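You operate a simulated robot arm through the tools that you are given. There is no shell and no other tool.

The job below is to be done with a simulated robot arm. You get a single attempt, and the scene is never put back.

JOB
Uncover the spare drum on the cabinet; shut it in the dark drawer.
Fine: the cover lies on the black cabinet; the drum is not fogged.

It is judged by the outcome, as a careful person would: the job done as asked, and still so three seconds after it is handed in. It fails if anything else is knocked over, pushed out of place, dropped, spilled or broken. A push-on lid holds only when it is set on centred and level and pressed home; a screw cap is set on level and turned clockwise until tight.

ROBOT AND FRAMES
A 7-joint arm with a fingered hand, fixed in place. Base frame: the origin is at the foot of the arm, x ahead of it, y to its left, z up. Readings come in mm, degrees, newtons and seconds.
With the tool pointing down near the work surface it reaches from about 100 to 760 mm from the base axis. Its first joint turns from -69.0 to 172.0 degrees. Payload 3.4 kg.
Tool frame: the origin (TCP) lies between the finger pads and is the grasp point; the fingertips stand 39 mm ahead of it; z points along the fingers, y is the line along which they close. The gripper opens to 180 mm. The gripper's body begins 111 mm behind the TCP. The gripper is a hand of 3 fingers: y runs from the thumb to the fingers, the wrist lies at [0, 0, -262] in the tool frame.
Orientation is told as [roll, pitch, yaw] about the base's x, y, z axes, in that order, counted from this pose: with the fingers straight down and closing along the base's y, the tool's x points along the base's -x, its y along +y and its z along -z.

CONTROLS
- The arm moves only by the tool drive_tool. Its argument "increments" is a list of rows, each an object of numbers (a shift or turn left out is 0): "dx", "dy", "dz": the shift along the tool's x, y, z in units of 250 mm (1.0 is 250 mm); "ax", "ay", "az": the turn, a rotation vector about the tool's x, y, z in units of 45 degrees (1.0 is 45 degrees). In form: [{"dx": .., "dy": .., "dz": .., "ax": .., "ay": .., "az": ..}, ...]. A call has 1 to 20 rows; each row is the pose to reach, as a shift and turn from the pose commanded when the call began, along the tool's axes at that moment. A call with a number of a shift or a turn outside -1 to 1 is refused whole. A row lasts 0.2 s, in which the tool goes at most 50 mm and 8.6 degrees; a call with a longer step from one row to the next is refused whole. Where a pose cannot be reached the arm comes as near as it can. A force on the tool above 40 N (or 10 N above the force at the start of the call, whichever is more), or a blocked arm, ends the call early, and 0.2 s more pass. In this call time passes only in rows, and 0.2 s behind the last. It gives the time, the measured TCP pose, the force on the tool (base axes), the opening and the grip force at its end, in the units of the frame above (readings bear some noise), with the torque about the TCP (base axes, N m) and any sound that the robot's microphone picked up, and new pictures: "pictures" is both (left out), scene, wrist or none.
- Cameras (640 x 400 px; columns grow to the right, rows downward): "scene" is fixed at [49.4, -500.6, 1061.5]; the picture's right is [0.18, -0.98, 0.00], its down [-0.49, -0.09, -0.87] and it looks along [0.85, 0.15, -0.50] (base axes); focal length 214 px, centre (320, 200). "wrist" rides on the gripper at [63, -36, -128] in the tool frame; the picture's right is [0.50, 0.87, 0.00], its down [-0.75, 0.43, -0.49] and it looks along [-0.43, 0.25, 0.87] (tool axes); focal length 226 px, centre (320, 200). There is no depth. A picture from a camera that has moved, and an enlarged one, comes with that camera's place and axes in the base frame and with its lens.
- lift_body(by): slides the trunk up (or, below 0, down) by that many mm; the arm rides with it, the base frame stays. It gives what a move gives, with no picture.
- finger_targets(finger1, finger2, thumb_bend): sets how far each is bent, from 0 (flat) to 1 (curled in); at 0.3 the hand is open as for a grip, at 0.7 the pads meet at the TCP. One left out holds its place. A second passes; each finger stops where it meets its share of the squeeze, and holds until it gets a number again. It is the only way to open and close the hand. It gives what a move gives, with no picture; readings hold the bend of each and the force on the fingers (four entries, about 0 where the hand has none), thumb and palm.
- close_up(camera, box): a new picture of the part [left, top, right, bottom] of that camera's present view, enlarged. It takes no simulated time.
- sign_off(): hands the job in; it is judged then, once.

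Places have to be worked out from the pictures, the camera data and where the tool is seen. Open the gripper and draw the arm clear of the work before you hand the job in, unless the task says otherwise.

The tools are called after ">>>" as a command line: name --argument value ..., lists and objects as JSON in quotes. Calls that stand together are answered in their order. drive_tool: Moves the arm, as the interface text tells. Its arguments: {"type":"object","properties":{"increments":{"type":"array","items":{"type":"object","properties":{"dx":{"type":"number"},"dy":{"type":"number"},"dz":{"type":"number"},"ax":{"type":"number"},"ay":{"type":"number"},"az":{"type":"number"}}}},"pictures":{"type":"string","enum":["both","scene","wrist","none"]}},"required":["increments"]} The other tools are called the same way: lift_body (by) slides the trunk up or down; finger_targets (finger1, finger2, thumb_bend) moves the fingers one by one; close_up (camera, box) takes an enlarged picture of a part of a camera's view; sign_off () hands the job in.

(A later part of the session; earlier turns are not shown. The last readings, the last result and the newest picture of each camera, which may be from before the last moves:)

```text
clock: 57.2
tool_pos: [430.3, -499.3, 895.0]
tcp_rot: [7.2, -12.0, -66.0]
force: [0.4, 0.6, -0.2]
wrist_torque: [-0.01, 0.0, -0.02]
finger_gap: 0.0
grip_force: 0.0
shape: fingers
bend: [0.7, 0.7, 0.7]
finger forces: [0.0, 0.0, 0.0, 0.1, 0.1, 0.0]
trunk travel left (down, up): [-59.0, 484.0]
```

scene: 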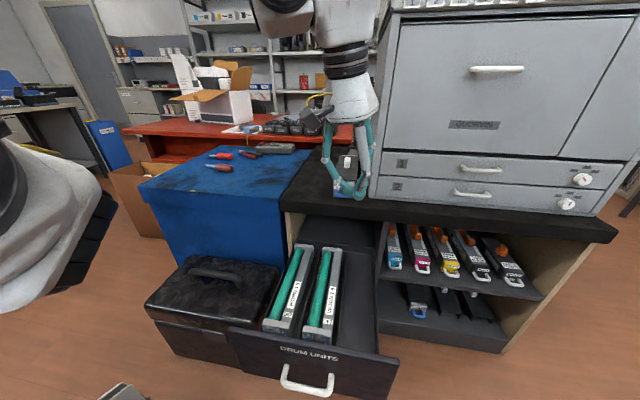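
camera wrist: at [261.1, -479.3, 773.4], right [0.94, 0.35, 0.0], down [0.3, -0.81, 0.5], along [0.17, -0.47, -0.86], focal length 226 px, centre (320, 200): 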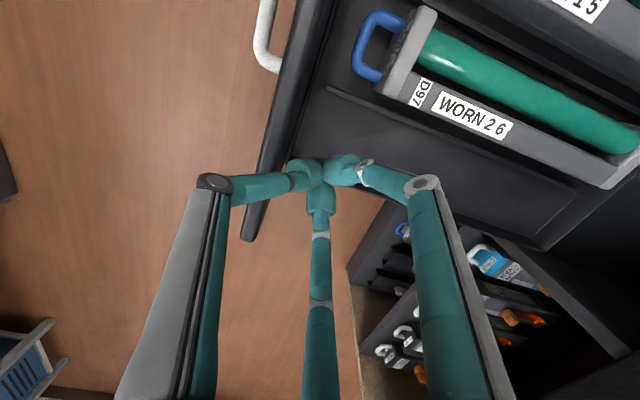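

All good: the posture is healthy and the drawer is fully open. I continue to a hover in front of the cover with the final tilt.

>>> drive_tool --increments '[{"dx": -0.0375, "dy": 0.1657, "dz": 0.0135, "ax": -0.039, "ay": -0.033, "az": -0.1267}, {"dx": -0.075, "dy": 0.3313, "dz": 0.027, "ax": -0.078, "ay": -0.066, "az": -0.2534}, {"dx": -0.1125, "dy": 0.497, "dz": 0.0405, "ax": -0.117, "ay": -0.099, "az": -0.3801}, {"dx": -0.15, "dy": 0.6627, "dz": 0.054, "ax": -0.157, "ay": -0.132, "az": -0.5068}, {"dx": -0.1875, "dy": 0.8283, "dz": 0.0675, "ax": -0.196, "ay": -0.165, "az": -0.6335}, {"dx": -0.225, "dy": 0.994, "dz": 0.081, "ax": -0.2349, "ay": -0.1982, "az": -0.7602}]' --pictures "both"

>>> finger_targets --finger1 0.55 --finger2 0.35 --thumb_bend 0.55

>>> close_up --camera "wrist" --box '[0, 0, 640, 400]'

>>> close_up --camera "scene" --box '[210, 220, 410, 400]'

```text
clock: 58.6
tool_pos: [679.2, -447.7, 917.4]
tcp_rot: [6.5, -25.5, -31.4]
force: [0.9, 0.4, -0.1]
wrist_torque: [0.0, -0.05, 0.01]
finger_gap: 0.0
grip_force: 0.1
shape: fingers
bend: [0.7, 0.7, 0.7]
finger forces: [0.0, 0.1, 0.0, 0.0, 0.0, 0.0]
trunk travel left (down, up): [-59.0, 484.0]
camera wrist: at [560.4, -435.2, 1001.7], right [0.03, 0.99, -0.13], down [0.58, 0.09, 0.81], along [0.81, -0.09, -0.57], focal length 226 px, centre (320, 200)
```

scene: 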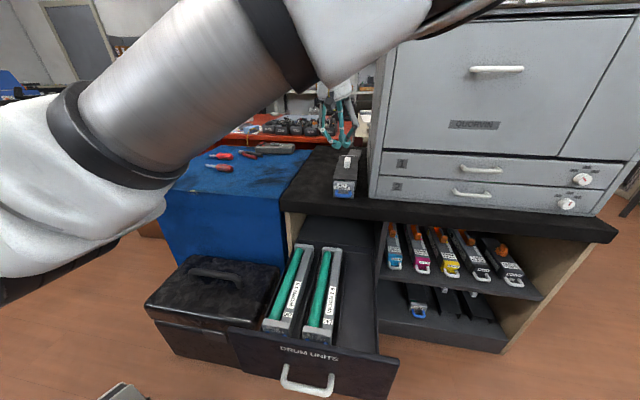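
wrist: 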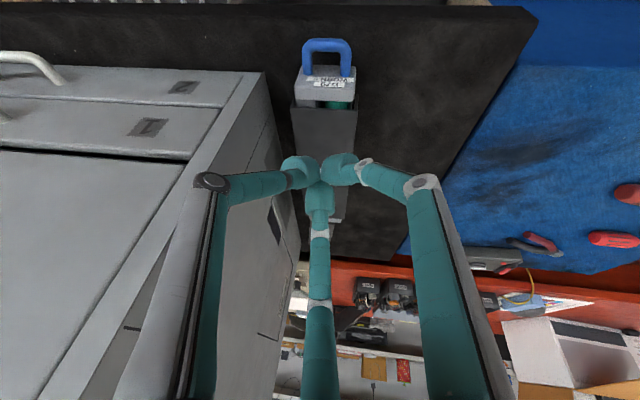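

```text
clock: 59.6
tool_pos: [678.6, -448.8, 917.5]
tcp_rot: [6.6, -25.5, -31.5]
force: [0.1, -0.6, -0.1]
wrist_torque: [0.0, -0.01, 0.01]
finger_gap: 52.6
grip_force: 0.0
shape: fingers
bend: [0.55, 0.35, 0.55]
finger forces: [0.0, 0.0, 0.1, 0.0, 0.1, 0.0]
trunk travel left (down, up): [-59.0, 484.0]
```

```text
1.00 times, centred on (320, 200) of wrist (not enlarged: the box is as wide or as high as the picture)
camera zoom: at [559.4, -435.5, 1002.2], right [0.03, 0.99, -0.13], down [0.58, 0.09, 0.81], along [0.81, -0.09, -0.57], focal length 226 px, centre (320, 200)
```

zoom: 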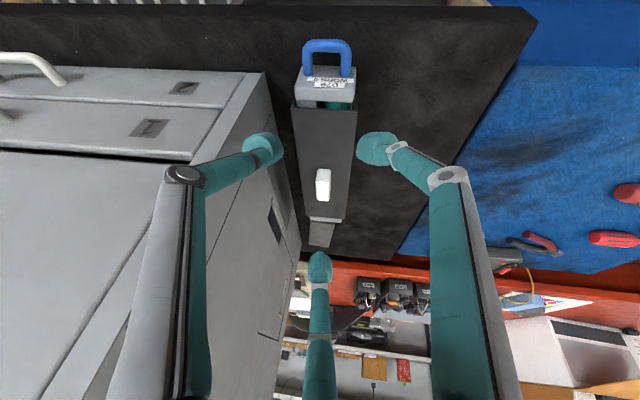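

```text
2.22 times, centred on (310, 310) of scene
camera zoom: at [49.4, -500.6, 1061.5], right [0.18, -0.98, 0.0], down [-0.49, -0.09, -0.87], along [0.85, 0.15, -0.5], focal length 477 px, centre (342, -44)
```

zoom: 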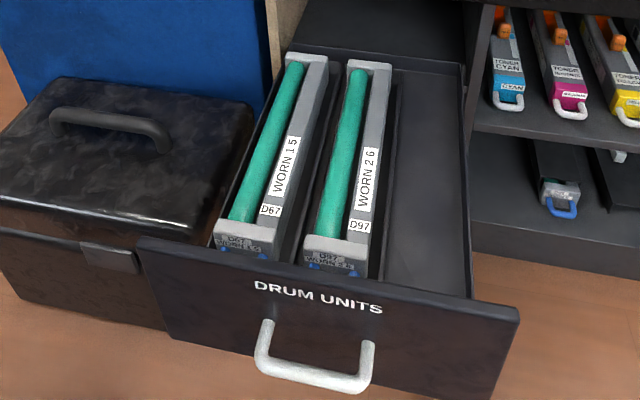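

Now there's a very good view of the drum, cover and knob. I'll zoom in to measure their positions.

>>> close_up --camera "wrist" --box '[240, 20, 400, 140]'

>>> close_up --camera "wrist" --box '[240, 130, 400, 260]'

```text
3.33 times, centred on (320, 80) of wrist
camera zoom: at [559.4, -435.5, 1002.2], right [0.03, 0.99, -0.13], down [0.58, 0.09, 0.81], along [0.81, -0.09, -0.57], focal length 754 px, centre (320, 600)
```

zoom: 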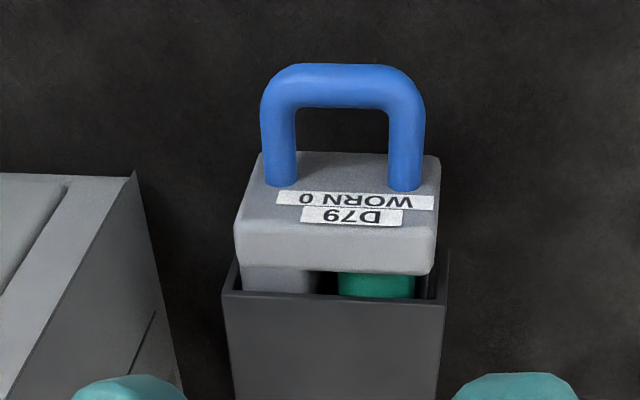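

```text
3.08 times, centred on (320, 195) of wrist
camera zoom: at [559.4, -435.5, 1002.2], right [0.03, 0.99, -0.13], down [0.58, 0.09, 0.81], along [0.81, -0.09, -0.57], focal length 696 px, centre (320, 215)
```

zoom: 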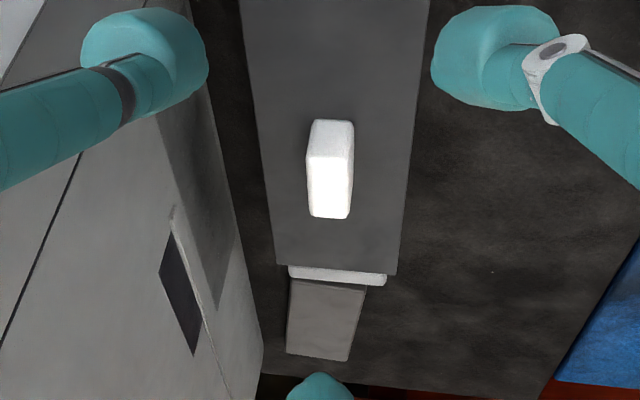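

The knob centre is at about (857,-466), its top at z≈781, and the cover top at z≈755 with the cover spanning x 723–983. I narrow the two side digits and move to a hover right above the knob.

>>> finger_targets --finger1 0.61 --thumb_bend 0.61

>>> drive_tool --increments '[{"dx": -0.082, "dy": 0.05, "dz": 0.118}, {"dx": -0.164, "dy": 0.1, "dz": 0.236}, {"dx": -0.245, "dy": 0.149, "dz": 0.355}, {"dx": -0.327, "dy": 0.199, "dz": 0.473}, {"dx": -0.409, "dy": 0.249, "dz": 0.591}]' --pictures "both"

>>> close_up --camera "wrist" --box '[220, 90, 420, 240]'

>>> close_up --camera "scene" --box '[290, 90, 410, 200]'

```text
clock: 60.6
tool_pos: [679.6, -449.7, 919.2]
tcp_rot: [6.6, -25.5, -31.3]
force: [-0.4, -0.2, -0.4]
wrist_torque: [0.01, -0.03, 0.02]
finger_gap: 30.3
grip_force: 0.1
shape: fingers
bend: [0.61, 0.35, 0.61]
finger forces: [0.0, 0.0, 0.1, 0.0, 0.0, 0.0]
trunk travel left (down, up): [-59.0, 484.0]
```

```text
clock: 61.8
tool_pos: [849.9, -458.9, 833.0]
tcp_rot: [6.5, -25.5, -31.3]
force: [-0.2, -0.3, -0.3]
wrist_torque: [0.03, -0.01, 0.04]
finger_gap: 30.1
grip_force: 0.0
shape: fingers
bend: [0.61, 0.35, 0.61]
finger forces: [0.0, 0.0, 0.0, 0.1, 0.1, 0.1]
trunk travel left (down, up): [-59.0, 484.0]
camera wrist: at [730.8, -444.8, 918.3], right [0.03, 0.99, -0.13], down [0.58, 0.09, 0.81], along [0.81, -0.09, -0.57], focal length 226 px, centre (320, 200)
```

scene: 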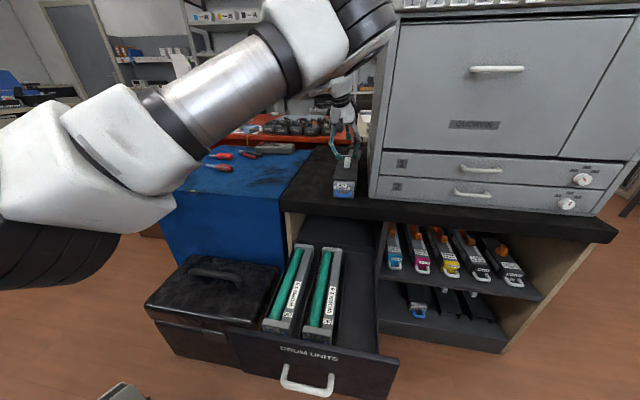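
wrist: 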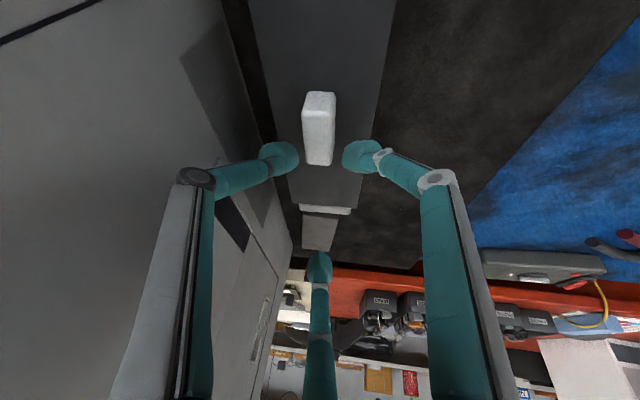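

```text
2.67 times, centred on (320, 165) of wrist
camera zoom: at [730.8, -444.8, 918.3], right [0.03, 0.99, -0.13], down [0.58, 0.09, 0.81], along [0.81, -0.09, -0.57], focal length 603 px, centre (320, 293)
```

zoom: 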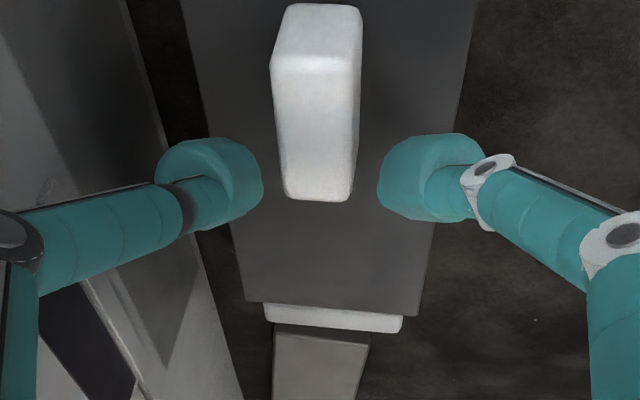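

```text
3.64 times, centred on (350, 145) of scene
camera zoom: at [49.4, -500.6, 1061.5], right [0.18, -0.98, 0.0], down [-0.49, -0.09, -0.87], along [0.85, 0.15, -0.5], focal length 780 px, centre (211, 400)
```

zoom: 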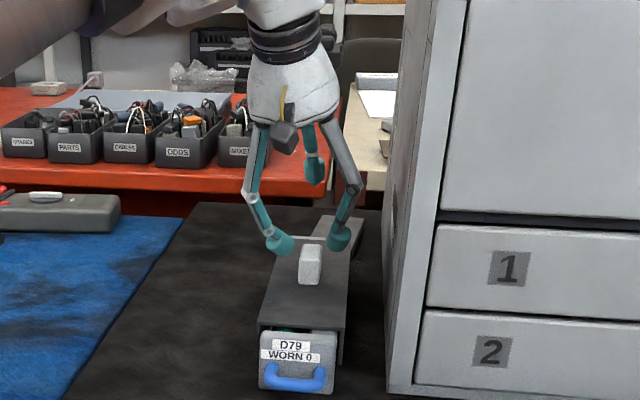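

The digits straddle the knob nicely. I lower about 30 mm so the tips sit beside the knob just above the cover, then grip.

>>> drive_tool --increments '[{"dx": 0.025, "dy": -0.011, "dz": 0.053}, {"dx": 0.051, "dy": -0.021, "dz": 0.105}]' --pictures "wrist"

>>> close_up --camera "wrist" --box '[220, 90, 420, 240]'

>>> close_up --camera "scene" --box '[310, 110, 390, 200]'

```text
clock: 62.4
tool_pos: [846.8, -460.4, 807.0]
tcp_rot: [6.8, -25.7, -31.4]
force: [-0.6, 0.8, 4.6]
wrist_torque: [0.09, 0.01, 0.02]
finger_gap: 28.3
grip_force: 2.3
shape: fingers
bend: [0.63, 0.35, 0.61]
finger forces: [4.7, 0.0, 0.0, 0.0, 0.0, 0.0]
trunk travel left (down, up): [-59.0, 484.0]
camera wrist: at [727.8, -447.3, 891.3], right [0.03, 0.99, -0.13], down [0.58, 0.09, 0.81], along [0.82, -0.09, -0.57], focal length 226 px, centre (320, 200)
```

wrist: 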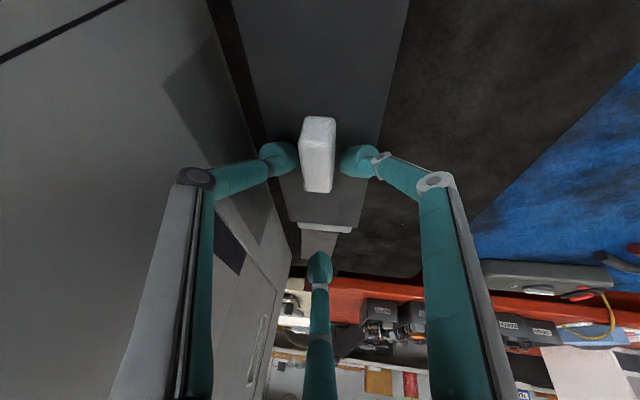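

```text
2.67 times, centred on (320, 165) of wrist
camera zoom: at [727.8, -447.3, 891.3], right [0.03, 0.99, -0.13], down [0.58, 0.09, 0.81], along [0.82, -0.09, -0.57], focal length 603 px, centre (320, 293)
```

zoom: 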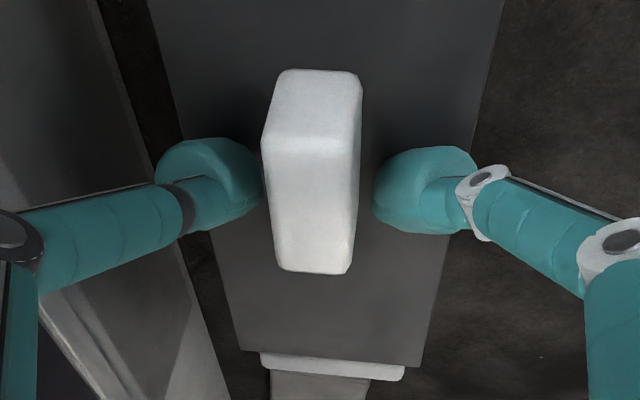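

```text
4.44 times, centred on (350, 155) of scene
camera zoom: at [49.4, -500.6, 1061.5], right [0.18, -0.98, 0.0], down [-0.49, -0.09, -0.87], along [0.85, 0.15, -0.5], focal length 953 px, centre (187, 400)
```

zoom: 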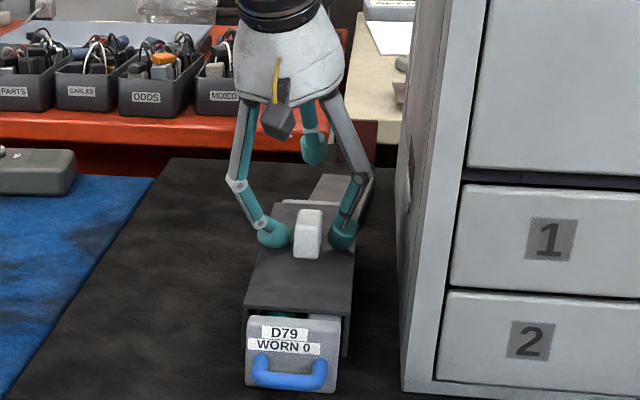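

Finger 1 rests lightly on the cover top at TCP z=807, so the tips are at the right height. Before uncovering, I'll measure the slot wall heights so the exposed time can be short.

>>> close_up --camera "scene" --box '[325, 235, 395, 285]'

>>> close_up --camera "scene" --box '[290, 310, 400, 390]'

```text
8.00 times, centred on (360, 260) of scene
camera zoom: at [49.4, -500.6, 1061.5], right [0.18, -0.98, 0.0], down [-0.49, -0.09, -0.87], along [0.85, 0.15, -0.5], focal length 1716 px, centre (0, -280)
```

zoom: 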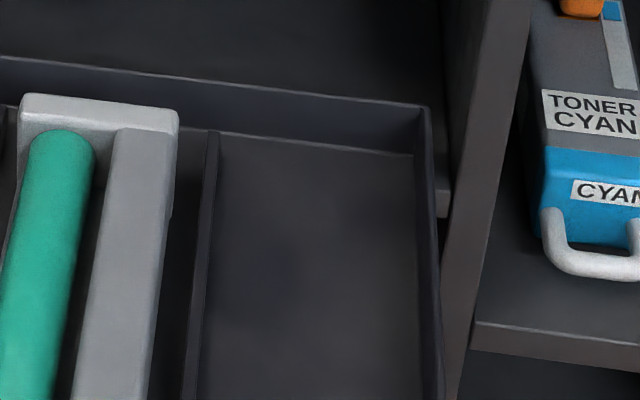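

```text
5.00 times, centred on (345, 350) of scene
camera zoom: at [49.4, -500.6, 1061.5], right [0.18, -0.98, 0.0], down [-0.49, -0.09, -0.87], along [0.85, 0.15, -0.5], focal length 1072 px, centre (195, -550)
```

zoom: 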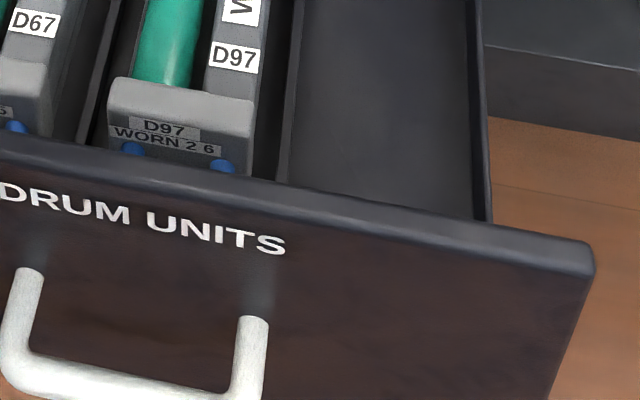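

The slot divider is only a low rib, the rear and right walls are about 29 mm high, and the slot floor is at z≈508 centred on y≈-539. The whole uncover-and-store sequence is planned, so I raise 4 mm and grip the knob.

>>> drive_tool --increments '[{"dx": -0.007, "dy": 0.0017, "dz": -0.0143}]' --pictures "none"

>>> finger_targets --finger1 0.75 --thumb_bend 0.75

>>> close_up --camera "wrist" --box '[220, 90, 420, 240]'

>>> close_up --camera "scene" --box '[310, 110, 390, 200]'

```text
clock: 62.8
tool_pos: [846.9, -461.1, 808.7]
tcp_rot: [6.6, -25.3, -31.4]
force: [1.6, 0.1, -0.2]
wrist_torque: [0.01, -0.05, 0.0]
finger_gap: 29.3
grip_force: 0.3
shape: fingers
bend: [0.62, 0.35, 0.61]
finger forces: [0.9, 0.0, 0.0, 0.0, 0.0, 0.0]
trunk travel left (down, up): [-59.0, 484.0]
```

```text
clock: 63.8
tool_pos: [847.8, -461.4, 809.0]
tcp_rot: [6.7, -25.4, -31.5]
force: [-0.4, -3.7, -1.6]
wrist_torque: [-0.07, 0.03, 0.03]
finger_gap: 14.3
grip_force: 11.9
shape: fingers
bend: [0.66, 0.35, 0.69]
finger forces: [11.2, 0.0, 0.0, 0.1, 14.0, 0.0]
trunk travel left (down, up): [-59.0, 484.0]
```

```text
2.67 times, centred on (320, 165) of wrist
camera zoom: at [728.1, -448.6, 893.4], right [0.03, 0.99, -0.13], down [0.58, 0.09, 0.81], along [0.81, -0.09, -0.57], focal length 603 px, centre (320, 293)
```

zoom: 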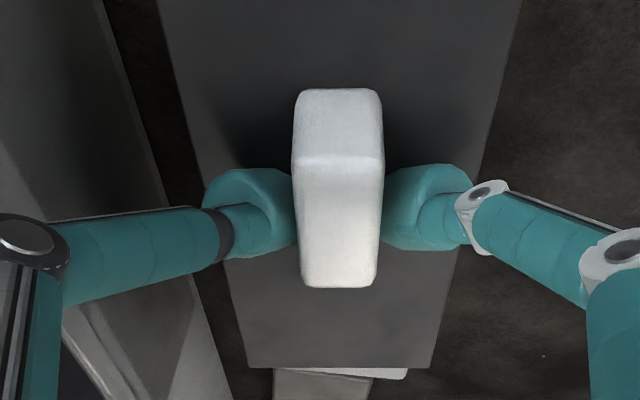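

```text
4.44 times, centred on (350, 155) of scene
camera zoom: at [49.4, -500.6, 1061.5], right [0.18, -0.98, 0.0], down [-0.49, -0.09, -0.87], along [0.85, 0.15, -0.5], focal length 953 px, centre (187, 400)
```

zoom: 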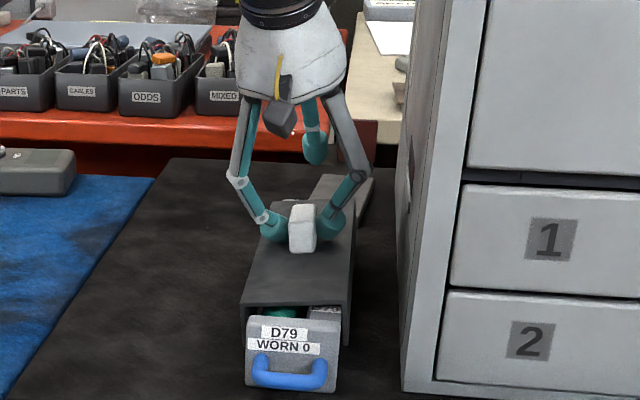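

The knob is held with 11–14 N from each side. Now I lift the cover straight up, carry it to the free area on the left of the cabinet, and lower it close to the surface.

>>> drive_tool --increments '[{"dx": -0.0431, "dy": 0.0104, "dz": -0.0897}, {"dx": -0.0947, "dy": 0.0228, "dz": -0.1973}, {"dx": -0.0897, "dy": 0.0553, "dz": -0.2718}, {"dx": -0.004, "dy": 0.1866, "dz": -0.3111}, {"dx": 0.0906, "dy": 0.3237, "dz": -0.3407}, {"dx": 0.1828, "dy": 0.4457, "dz": -0.3574}, {"dx": 0.2433, "dy": 0.4784, "dz": -0.2845}, {"dx": 0.2864, "dy": 0.468, "dz": -0.1948}, {"dx": 0.3157, "dy": 0.461, "dz": -0.1339}]' --pictures "both"

>>> close_up --camera "scene" --box '[280, 100, 400, 210]'

>>> close_up --camera "wrist" --box '[100, 0, 420, 240]'

```text
clock: 65.8
tool_pos: [828.4, -319.5, 819.0]
tcp_rot: [6.5, -25.4, -31.3]
force: [0.1, 0.6, -1.5]
wrist_torque: [-0.07, -0.02, 0.04]
finger_gap: 13.8
grip_force: 11.4
shape: fingers
bend: [0.66, 0.35, 0.7]
finger forces: [11.2, 0.1, 0.0, 0.0, 11.1, 0.1]
trunk travel left (down, up): [-59.0, 484.0]
camera wrist: at [709.2, -307.3, 901.9], right [0.03, 0.99, -0.13], down [0.58, 0.09, 0.81], along [0.82, -0.09, -0.57], focal length 226 px, centre (320, 200)
```

scene: 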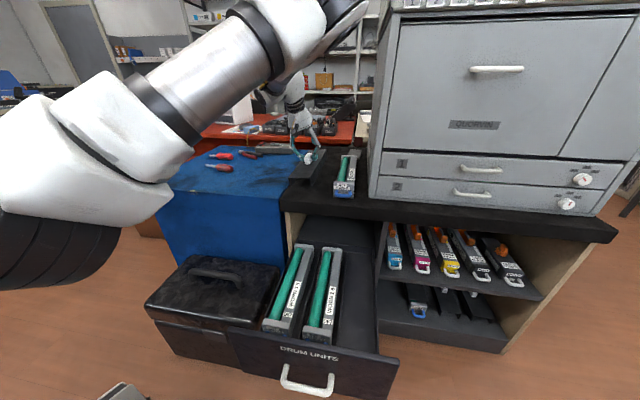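
wrist: 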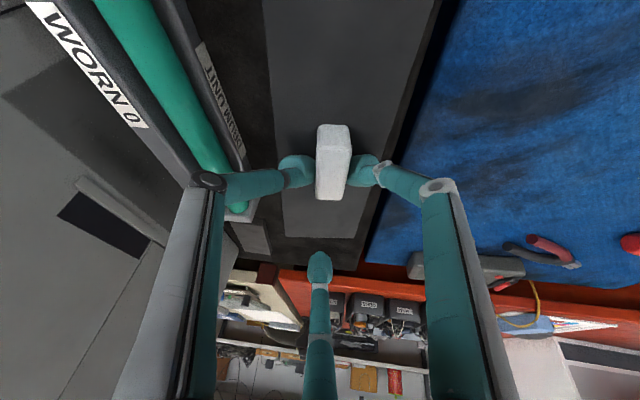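

```text
3.64 times, centred on (340, 155) of scene
camera zoom: at [49.4, -500.6, 1061.5], right [0.18, -0.98, 0.0], down [-0.49, -0.09, -0.87], along [0.85, 0.15, -0.5], focal length 780 px, centre (247, 364)
```

zoom: 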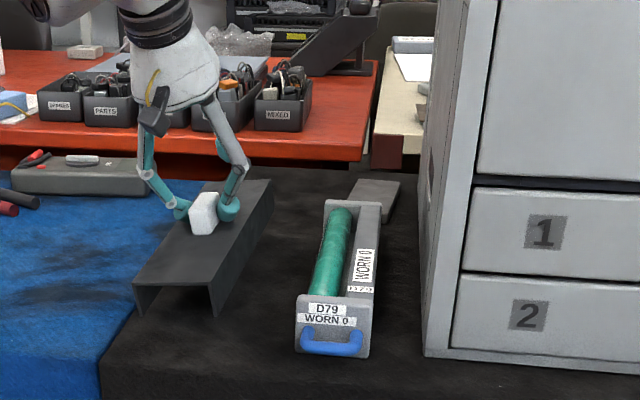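

```text
1.67 times, centred on (260, 120) of wrist
camera zoom: at [709.2, -307.3, 901.9], right [0.03, 0.99, -0.13], down [0.58, 0.09, 0.81], along [0.82, -0.09, -0.57], focal length 377 px, centre (420, 333)
```

zoom: 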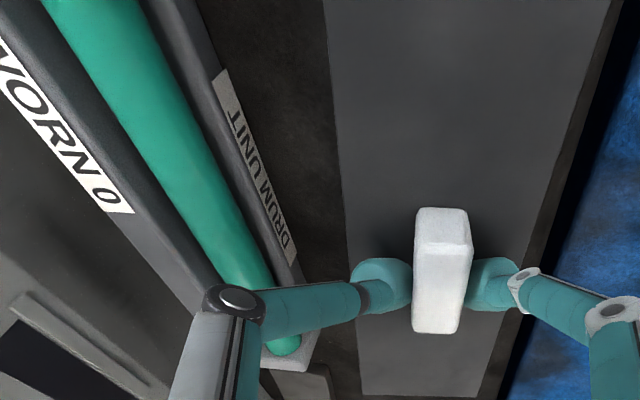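

The cover came off cleanly, and the drum turns out to have side rails, so I can grip it without touching the green surface. The cover is a bit near the left cabinet edge, so I shift it 15 mm right and set it down.

>>> drive_tool --increments '[{"dx": -0.0134, "dy": -0.0283, "dz": 0.0076}, {"dx": -0.018, "dy": -0.0549, "dz": 0.029}, {"dx": -0.0076, "dy": -0.0573, "dz": 0.0506}]' --pictures "scene"

>>> close_up --camera "scene" --box '[280, 130, 380, 210]'

```text
clock: 66.6
tool_pos: [826.6, -335.3, 805.0]
tcp_rot: [6.6, -25.5, -31.5]
force: [0.1, 0.5, 0.5]
wrist_torque: [0.02, 0.01, -0.01]
finger_gap: 14.2
grip_force: 11.4
shape: fingers
bend: [0.66, 0.35, 0.7]
finger forces: [11.3, 0.0, 0.1, 0.0, 11.2, 0.0]
trunk travel left (down, up): [-59.0, 484.0]
```

scene: 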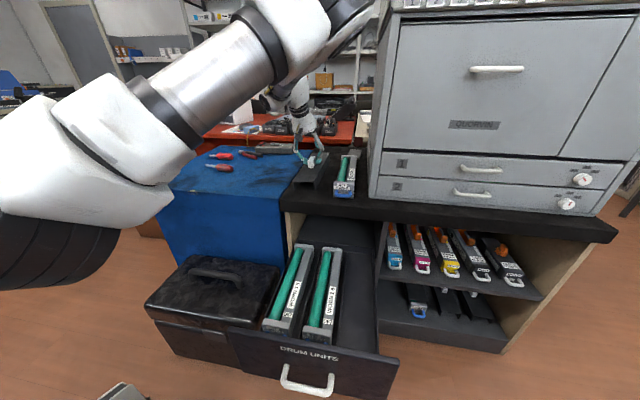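

```text
5.00 times, centred on (330, 170) of scene
camera zoom: at [49.4, -500.6, 1061.5], right [0.18, -0.98, 0.0], down [-0.49, -0.09, -0.87], along [0.85, 0.15, -0.5], focal length 1072 px, centre (270, 350)
```

zoom: 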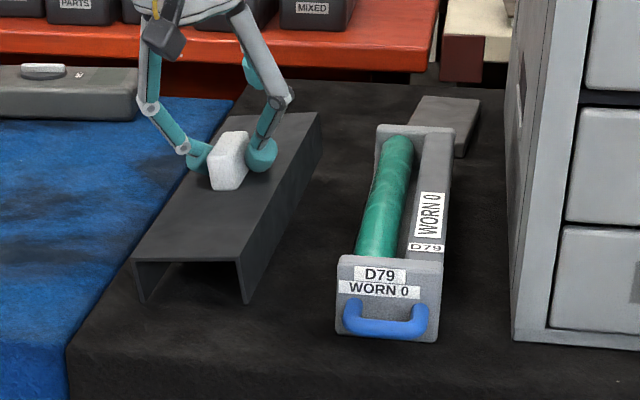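

The cover now rests on the cabinet well inside the edge (vertical load gone). I release the knob with a small opening that keeps the fingers off the cover, then raise clear.

>>> finger_targets --finger1 0.6 --thumb_bend 0.5

>>> drive_tool --increments '[{"dx": -0.06, "dy": 0.0145, "dz": -0.1255}, {"dx": -0.1, "dy": 0.02, "dz": -0.2}]' --pictures "both"

>>> close_up --camera "wrist" --box '[0, 0, 400, 250]'

>>> close_up --camera "scene" --box '[280, 130, 380, 210]'

```text
clock: 67.6
tool_pos: [826.7, -334.7, 805.4]
tcp_rot: [6.6, -25.5, -31.3]
force: [0.2, 0.4, -0.5]
wrist_torque: [0.02, -0.02, 0.02]
finger_gap: 53.6
grip_force: 0.0
shape: fingers
bend: [0.6, 0.35, 0.5]
finger forces: [0.1, 0.0, 0.0, 0.0, 0.1, 0.0]
trunk travel left (down, up): [-59.0, 484.0]
```

```text
clock: 68.2
tool_pos: [827.3, -334.0, 861.6]
tcp_rot: [6.5, -25.5, -31.4]
force: [-0.6, -0.2, -0.3]
wrist_torque: [0.04, -0.02, 0.02]
finger_gap: 53.6
grip_force: 0.0
shape: fingers
bend: [0.6, 0.35, 0.5]
finger forces: [0.1, 0.0, 0.0, 0.0, 0.0, 0.0]
trunk travel left (down, up): [-59.0, 484.0]
camera wrist: at [708.4, -320.8, 946.0], right [0.03, 0.99, -0.13], down [0.58, 0.09, 0.81], along [0.81, -0.09, -0.57], focal length 226 px, centre (320, 200)
```

scene: 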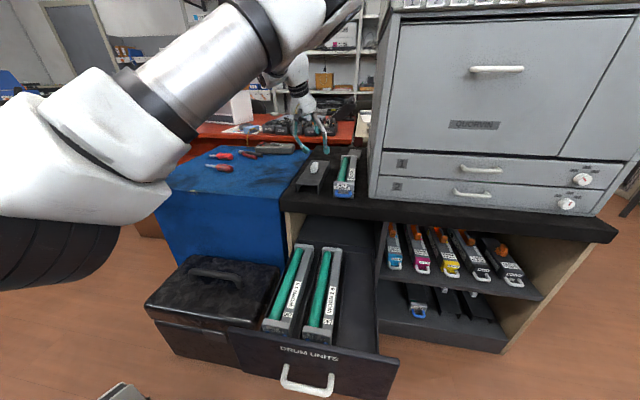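
wrist: 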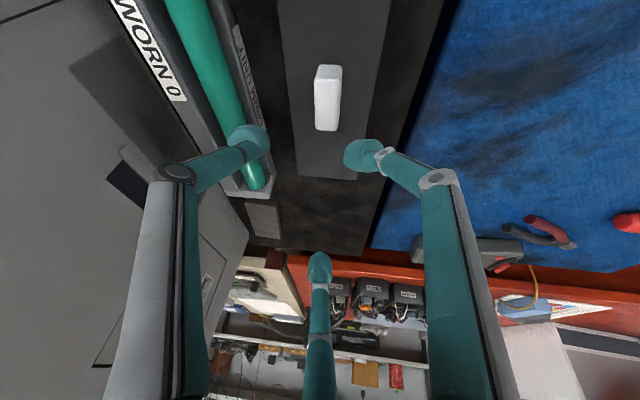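

```text
1.60 times, centred on (200, 125) of wrist
camera zoom: at [708.4, -320.8, 946.0], right [0.03, 0.99, -0.13], down [0.58, 0.09, 0.81], along [0.81, -0.09, -0.57], focal length 362 px, centre (512, 320)
```

zoom: 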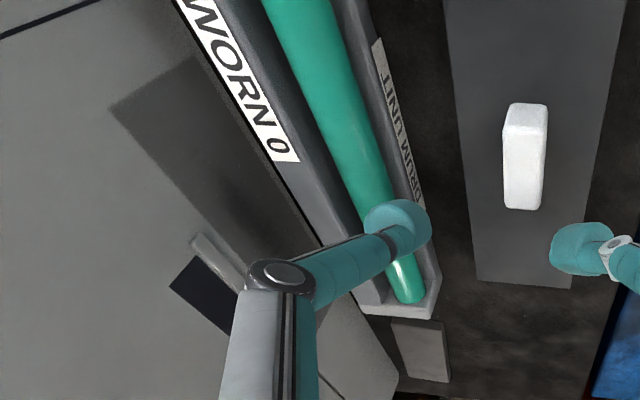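

```text
5.00 times, centred on (330, 170) of scene
camera zoom: at [49.4, -500.6, 1061.5], right [0.18, -0.98, 0.0], down [-0.49, -0.09, -0.87], along [0.85, 0.15, -0.5], focal length 1072 px, centre (270, 350)
```

zoom: 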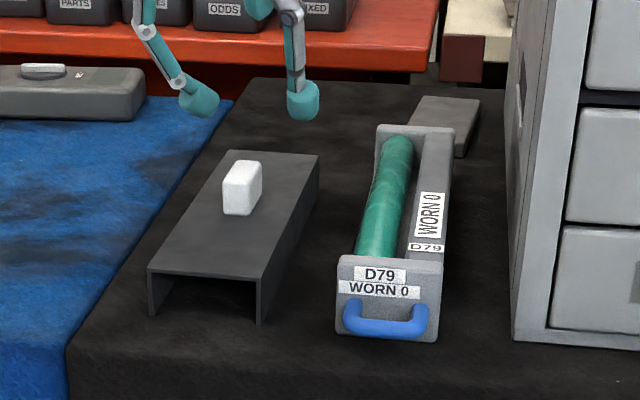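

The cover sits stably on the cabinet. I'll zoom in on the exposed drum's left rail, which takes no simulated time, to pick the grip height.

>>> close_up --camera "wrist" --box '[150, 0, 290, 100]'

>>> close_up --camera "scene" --box '[325, 145, 375, 200]'

```text
4.00 times, centred on (220, 50) of wrist
camera zoom: at [708.4, -320.8, 946.0], right [0.03, 0.99, -0.13], down [0.58, 0.09, 0.81], along [0.81, -0.09, -0.57], focal length 904 px, centre (720, 800)
```

zoom: 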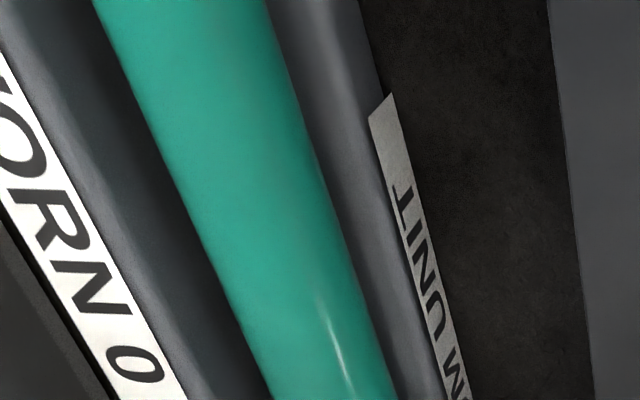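

```text
7.27 times, centred on (350, 172) of scene
camera zoom: at [49.4, -500.6, 1061.5], right [0.18, -0.98, 0.0], down [-0.49, -0.09, -0.87], along [0.85, 0.15, -0.5], focal length 1560 px, centre (102, 400)
```

zoom: 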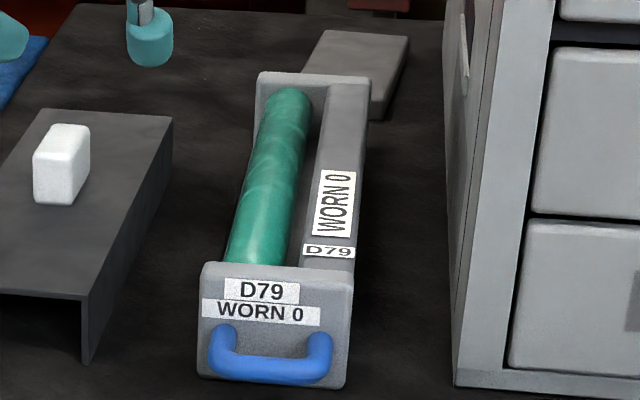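

The drum's base spans z≈700–722 on the left, with the cylinder set in behind it, and the spine is on the right. I open finger 1 and move above the drum's middle, straddling it.

>>> finger_targets --finger1 0.5

>>> drive_tool --increments '[{"dx": -0.0875, "dy": -0.138, "dz": 0.05}, {"dx": -0.175, "dy": -0.276, "dz": 0.1}, {"dx": -0.245, "dy": -0.4187, "dz": 0.185}]' --pictures "both"

>>> close_up --camera "wrist" --box '[200, 60, 440, 240]'

>>> close_up --camera "scene" --box '[300, 110, 390, 200]'

```text
clock: 69.2
tool_pos: [828.7, -333.3, 860.9]
tcp_rot: [6.7, -25.5, -31.4]
force: [-0.3, 0.0, -0.1]
wrist_torque: [0.03, -0.04, -0.04]
finger_gap: 72.4
grip_force: 0.1
shape: fingers
bend: [0.5, 0.35, 0.5]
finger forces: [0.0, 0.0, 0.1, 0.0, 0.1, 0.1]
trunk travel left (down, up): [-59.0, 484.0]
```

```text
clock: 70.0
tool_pos: [846.0, -462.9, 834.9]
tcp_rot: [6.6, -25.4, -31.3]
force: [1.0, 0.6, 0.2]
wrist_torque: [-0.01, 0.04, 0.02]
finger_gap: 72.4
grip_force: 0.0
shape: fingers
bend: [0.5, 0.35, 0.5]
finger forces: [0.0, 0.0, 0.0, 0.1, 0.0, 0.0]
trunk travel left (down, up): [-59.0, 484.0]
camera wrist: at [726.2, -450.5, 919.1], right [0.03, 0.99, -0.12], down [0.58, 0.09, 0.81], along [0.81, -0.09, -0.57], focal length 226 px, centre (320, 200)
```

scene: 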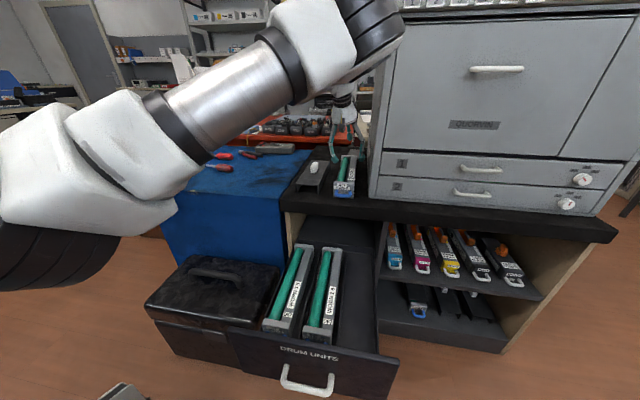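
wrist: 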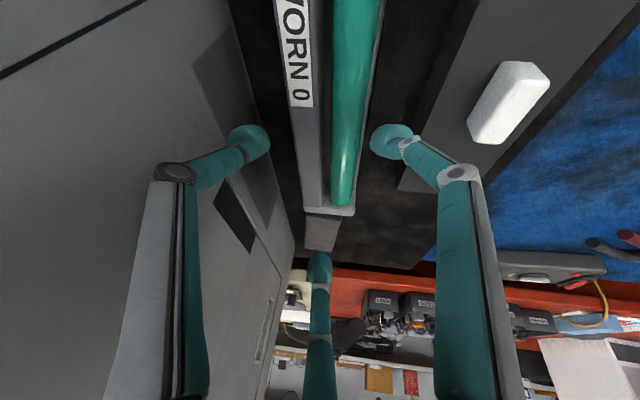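

```text
2.22 times, centred on (320, 150) of wrist
camera zoom: at [726.2, -450.5, 919.1], right [0.03, 0.99, -0.12], down [0.58, 0.09, 0.81], along [0.81, -0.09, -0.57], focal length 502 px, centre (320, 311)
```

zoom: 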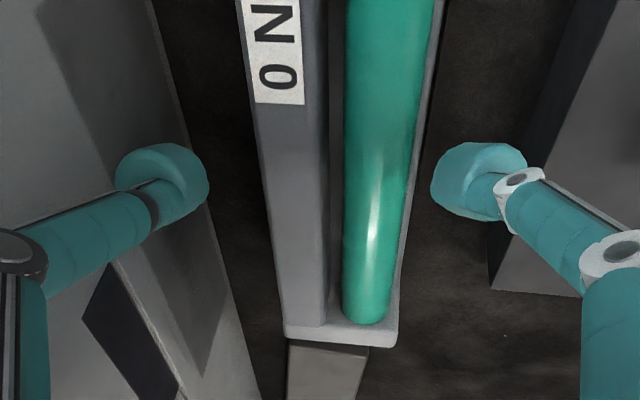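

```text
4.44 times, centred on (345, 155) of scene
camera zoom: at [49.4, -500.6, 1061.5], right [0.18, -0.98, 0.0], down [-0.49, -0.09, -0.87], along [0.85, 0.15, -0.5], focal length 953 px, centre (209, 400)
```

zoom: 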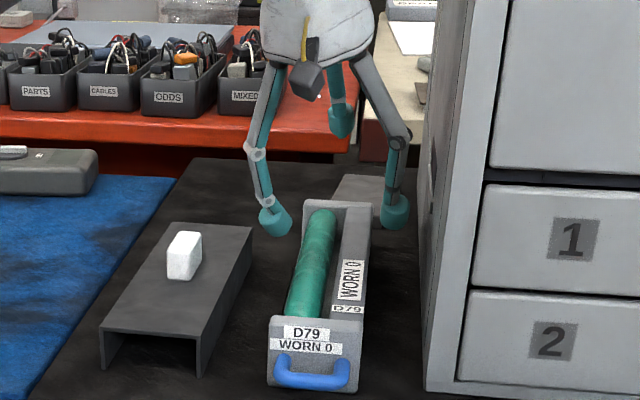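

The digits straddle the drum evenly, with the spine on the thumb side and a thin tray wall on the finger side. I lower to grip height.

>>> drive_tool --increments '[{"dx": 0.0578, "dy": -0.0119, "dz": 0.1181}, {"dx": 0.1155, "dy": -0.0238, "dz": 0.2362}]' --pictures "wrist"

>>> close_up --camera "wrist" --box '[200, 60, 440, 240]'

>>> close_up --camera "scene" --box '[300, 110, 390, 200]'

```text
clock: 70.6
tool_pos: [843.3, -462.2, 770.0]
tcp_rot: [6.7, -25.5, -31.4]
force: [-0.3, 0.2, -0.4]
wrist_torque: [0.06, 0.0, -0.03]
finger_gap: 72.8
grip_force: 0.3
shape: fingers
bend: [0.5, 0.35, 0.5]
finger forces: [0.3, 0.0, 0.0, 0.0, 0.0, 0.0]
trunk travel left (down, up): [-59.0, 484.0]
camera wrist: at [723.4, -449.5, 854.8], right [0.03, 0.99, -0.12], down [0.58, 0.09, 0.81], along [0.81, -0.09, -0.57], focal length 226 px, centre (320, 200)
```

wrist: 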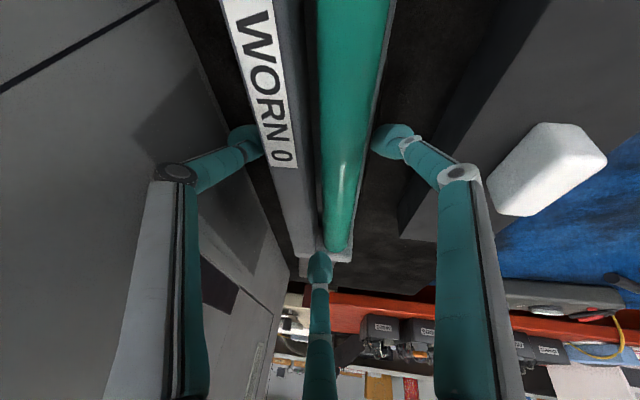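

```text
2.22 times, centred on (320, 150) of wrist
camera zoom: at [723.4, -449.5, 854.8], right [0.03, 0.99, -0.12], down [0.58, 0.09, 0.81], along [0.81, -0.09, -0.57], focal length 502 px, centre (320, 311)
```

zoom: 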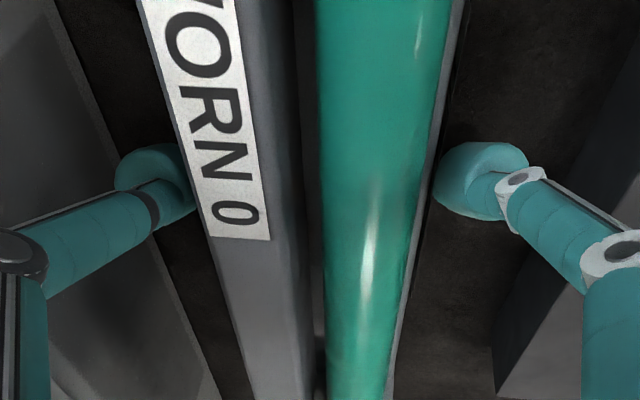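

```text
4.44 times, centred on (345, 155) of scene
camera zoom: at [49.4, -500.6, 1061.5], right [0.18, -0.98, 0.0], down [-0.49, -0.09, -0.87], along [0.85, 0.15, -0.5], focal length 953 px, centre (209, 400)
```

zoom: 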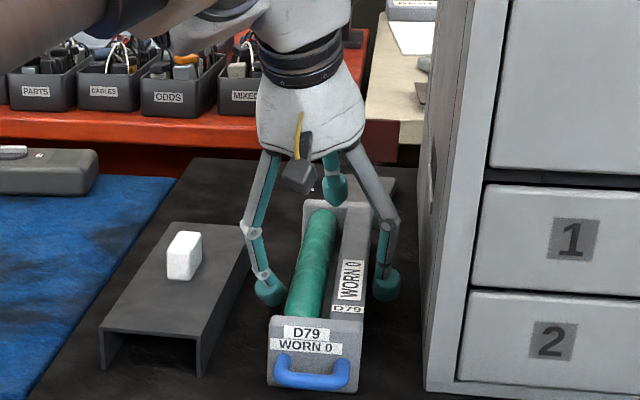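

The hand is placed right at mid-drum, with both digits beside it and clear of the cabinet. I close thumb and finger 1 on the body.

>>> finger_targets --finger1 0.75 --thumb_bend 0.75

>>> close_up --camera "wrist" --box '[200, 60, 440, 240]'

>>> close_up --camera "scene" --box '[300, 110, 390, 200]'

```text
clock: 71.6
tool_pos: [841.9, -461.4, 770.9]
tcp_rot: [6.5, -25.4, -31.5]
force: [-0.2, 0.4, -4.3]
wrist_torque: [0.02, -0.03, -0.06]
finger_gap: 62.0
grip_force: 16.9
shape: fingers
bend: [0.47, 0.35, 0.67]
finger forces: [16.7, 0.1, 0.1, 0.1, 16.4, 0.1]
trunk travel left (down, up): [-59.0, 484.0]
```

```text
2.22 times, centred on (320, 150) of wrist
camera zoom: at [723.4, -448.3, 855.2], right [0.03, 0.99, -0.13], down [0.58, 0.09, 0.81], along [0.81, -0.09, -0.57], focal length 502 px, centre (320, 311)
```

zoom: 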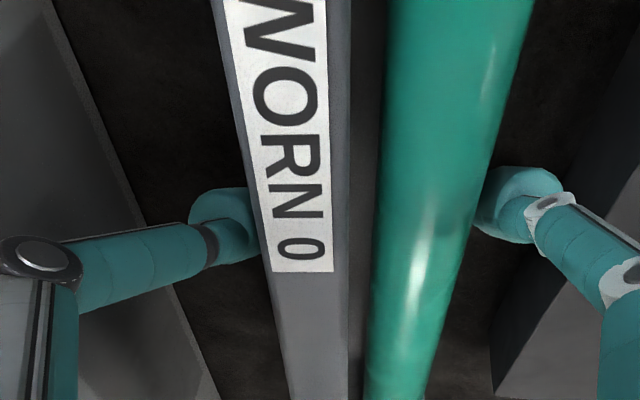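

```text
4.44 times, centred on (345, 155) of scene
camera zoom: at [49.4, -500.6, 1061.5], right [0.18, -0.98, 0.0], down [-0.49, -0.09, -0.87], along [0.85, 0.15, -0.5], focal length 953 px, centre (209, 400)
```

zoom: 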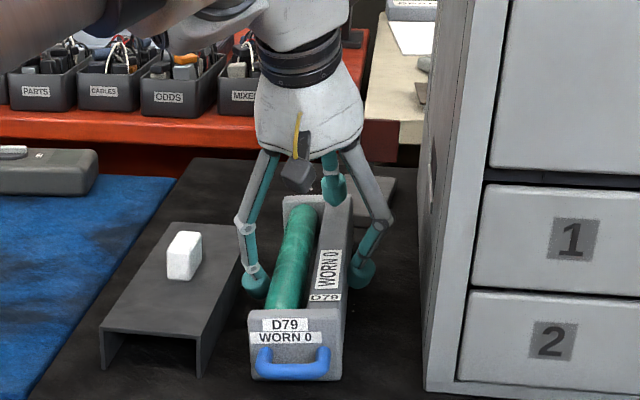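

The grip settled at about 16.5 N on each side, with the drum nudged ~17 mm left as the forces balanced. I lift 40 mm to check the hold.

>>> drive_tool --increments '[{"dx": -0.0258, "dy": 0.0062, "dz": -0.0538}, {"dx": -0.0689, "dy": 0.0166, "dz": -0.1435}]' --pictures "both"

>>> close_up --camera "scene" --box '[300, 110, 390, 200]'

```text
clock: 72.2
tool_pos: [845.6, -461.5, 810.4]
tcp_rot: [6.6, -25.4, -31.3]
force: [-0.6, -0.7, -5.3]
wrist_torque: [-0.07, 0.03, -0.03]
finger_gap: 61.9
grip_force: 16.7
shape: fingers
bend: [0.45, 0.35, 0.68]
finger forces: [17.1, 0.0, 0.1, 0.0, 16.2, 0.1]
trunk travel left (down, up): [-59.0, 484.0]
camera wrist: at [725.7, -447.8, 894.4], right [0.03, 0.99, -0.13], down [0.58, 0.09, 0.81], along [0.81, -0.09, -0.57], focal length 226 px, centre (320, 200)
```

scene: 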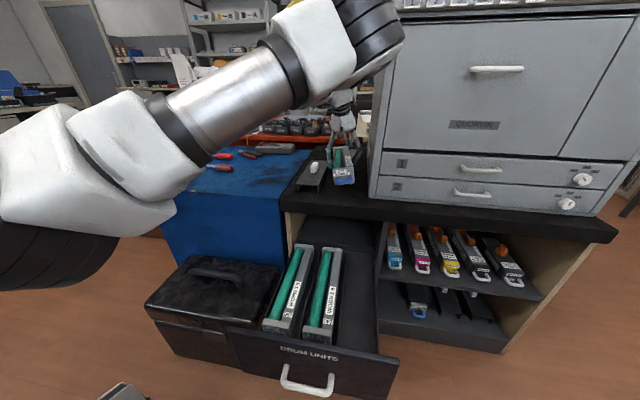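
wrist: 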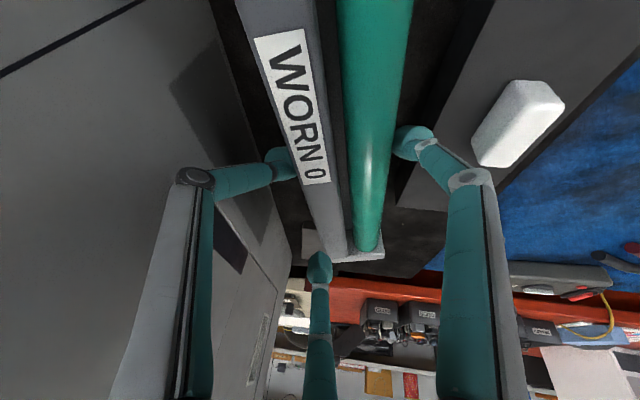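

```text
4.44 times, centred on (345, 155) of scene
camera zoom: at [49.4, -500.6, 1061.5], right [0.18, -0.98, 0.0], down [-0.49, -0.09, -0.87], along [0.85, 0.15, -0.5], focal length 953 px, centre (209, 400)
```

zoom: 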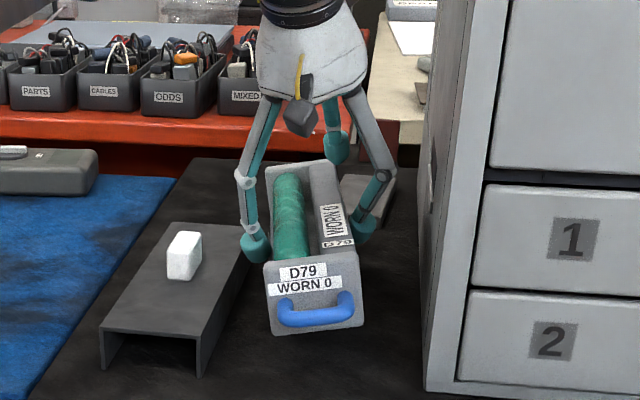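

The drum is held firmly at about 5 N of weight, but it turned slightly in yaw and roll. I'll measure its attitude precisely so I can correct it before lowering it into the slot.

>>> close_up --camera "scene" --box '[320, 140, 370, 190]'

>>> close_up --camera "wrist" --box '[220, 0, 460, 280]'

```text
8.00 times, centred on (345, 165) of scene
camera zoom: at [49.4, -500.6, 1061.5], right [0.18, -0.98, 0.0], down [-0.49, -0.09, -0.87], along [0.85, 0.15, -0.5], focal length 1716 px, centre (120, 480)
```

zoom: 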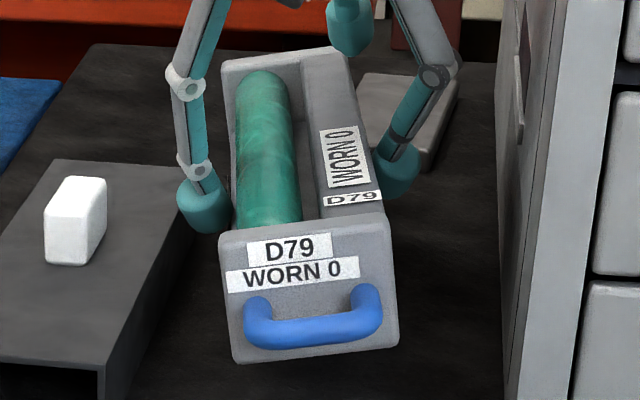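

```text
1.43 times, centred on (340, 140) of wrist
camera zoom: at [725.7, -447.8, 894.4], right [0.03, 0.99, -0.13], down [0.58, 0.09, 0.81], along [0.81, -0.09, -0.57], focal length 323 px, centre (291, 286)
```

zoom: 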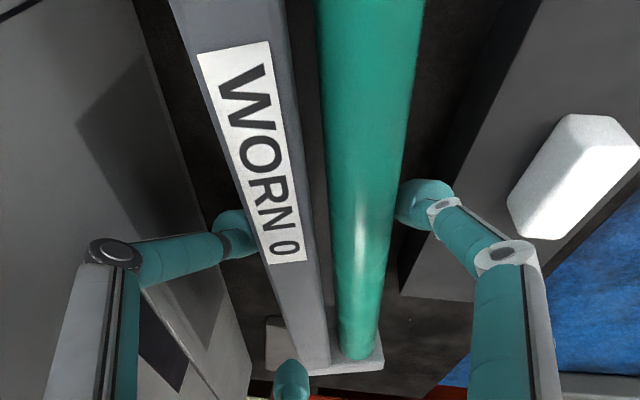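

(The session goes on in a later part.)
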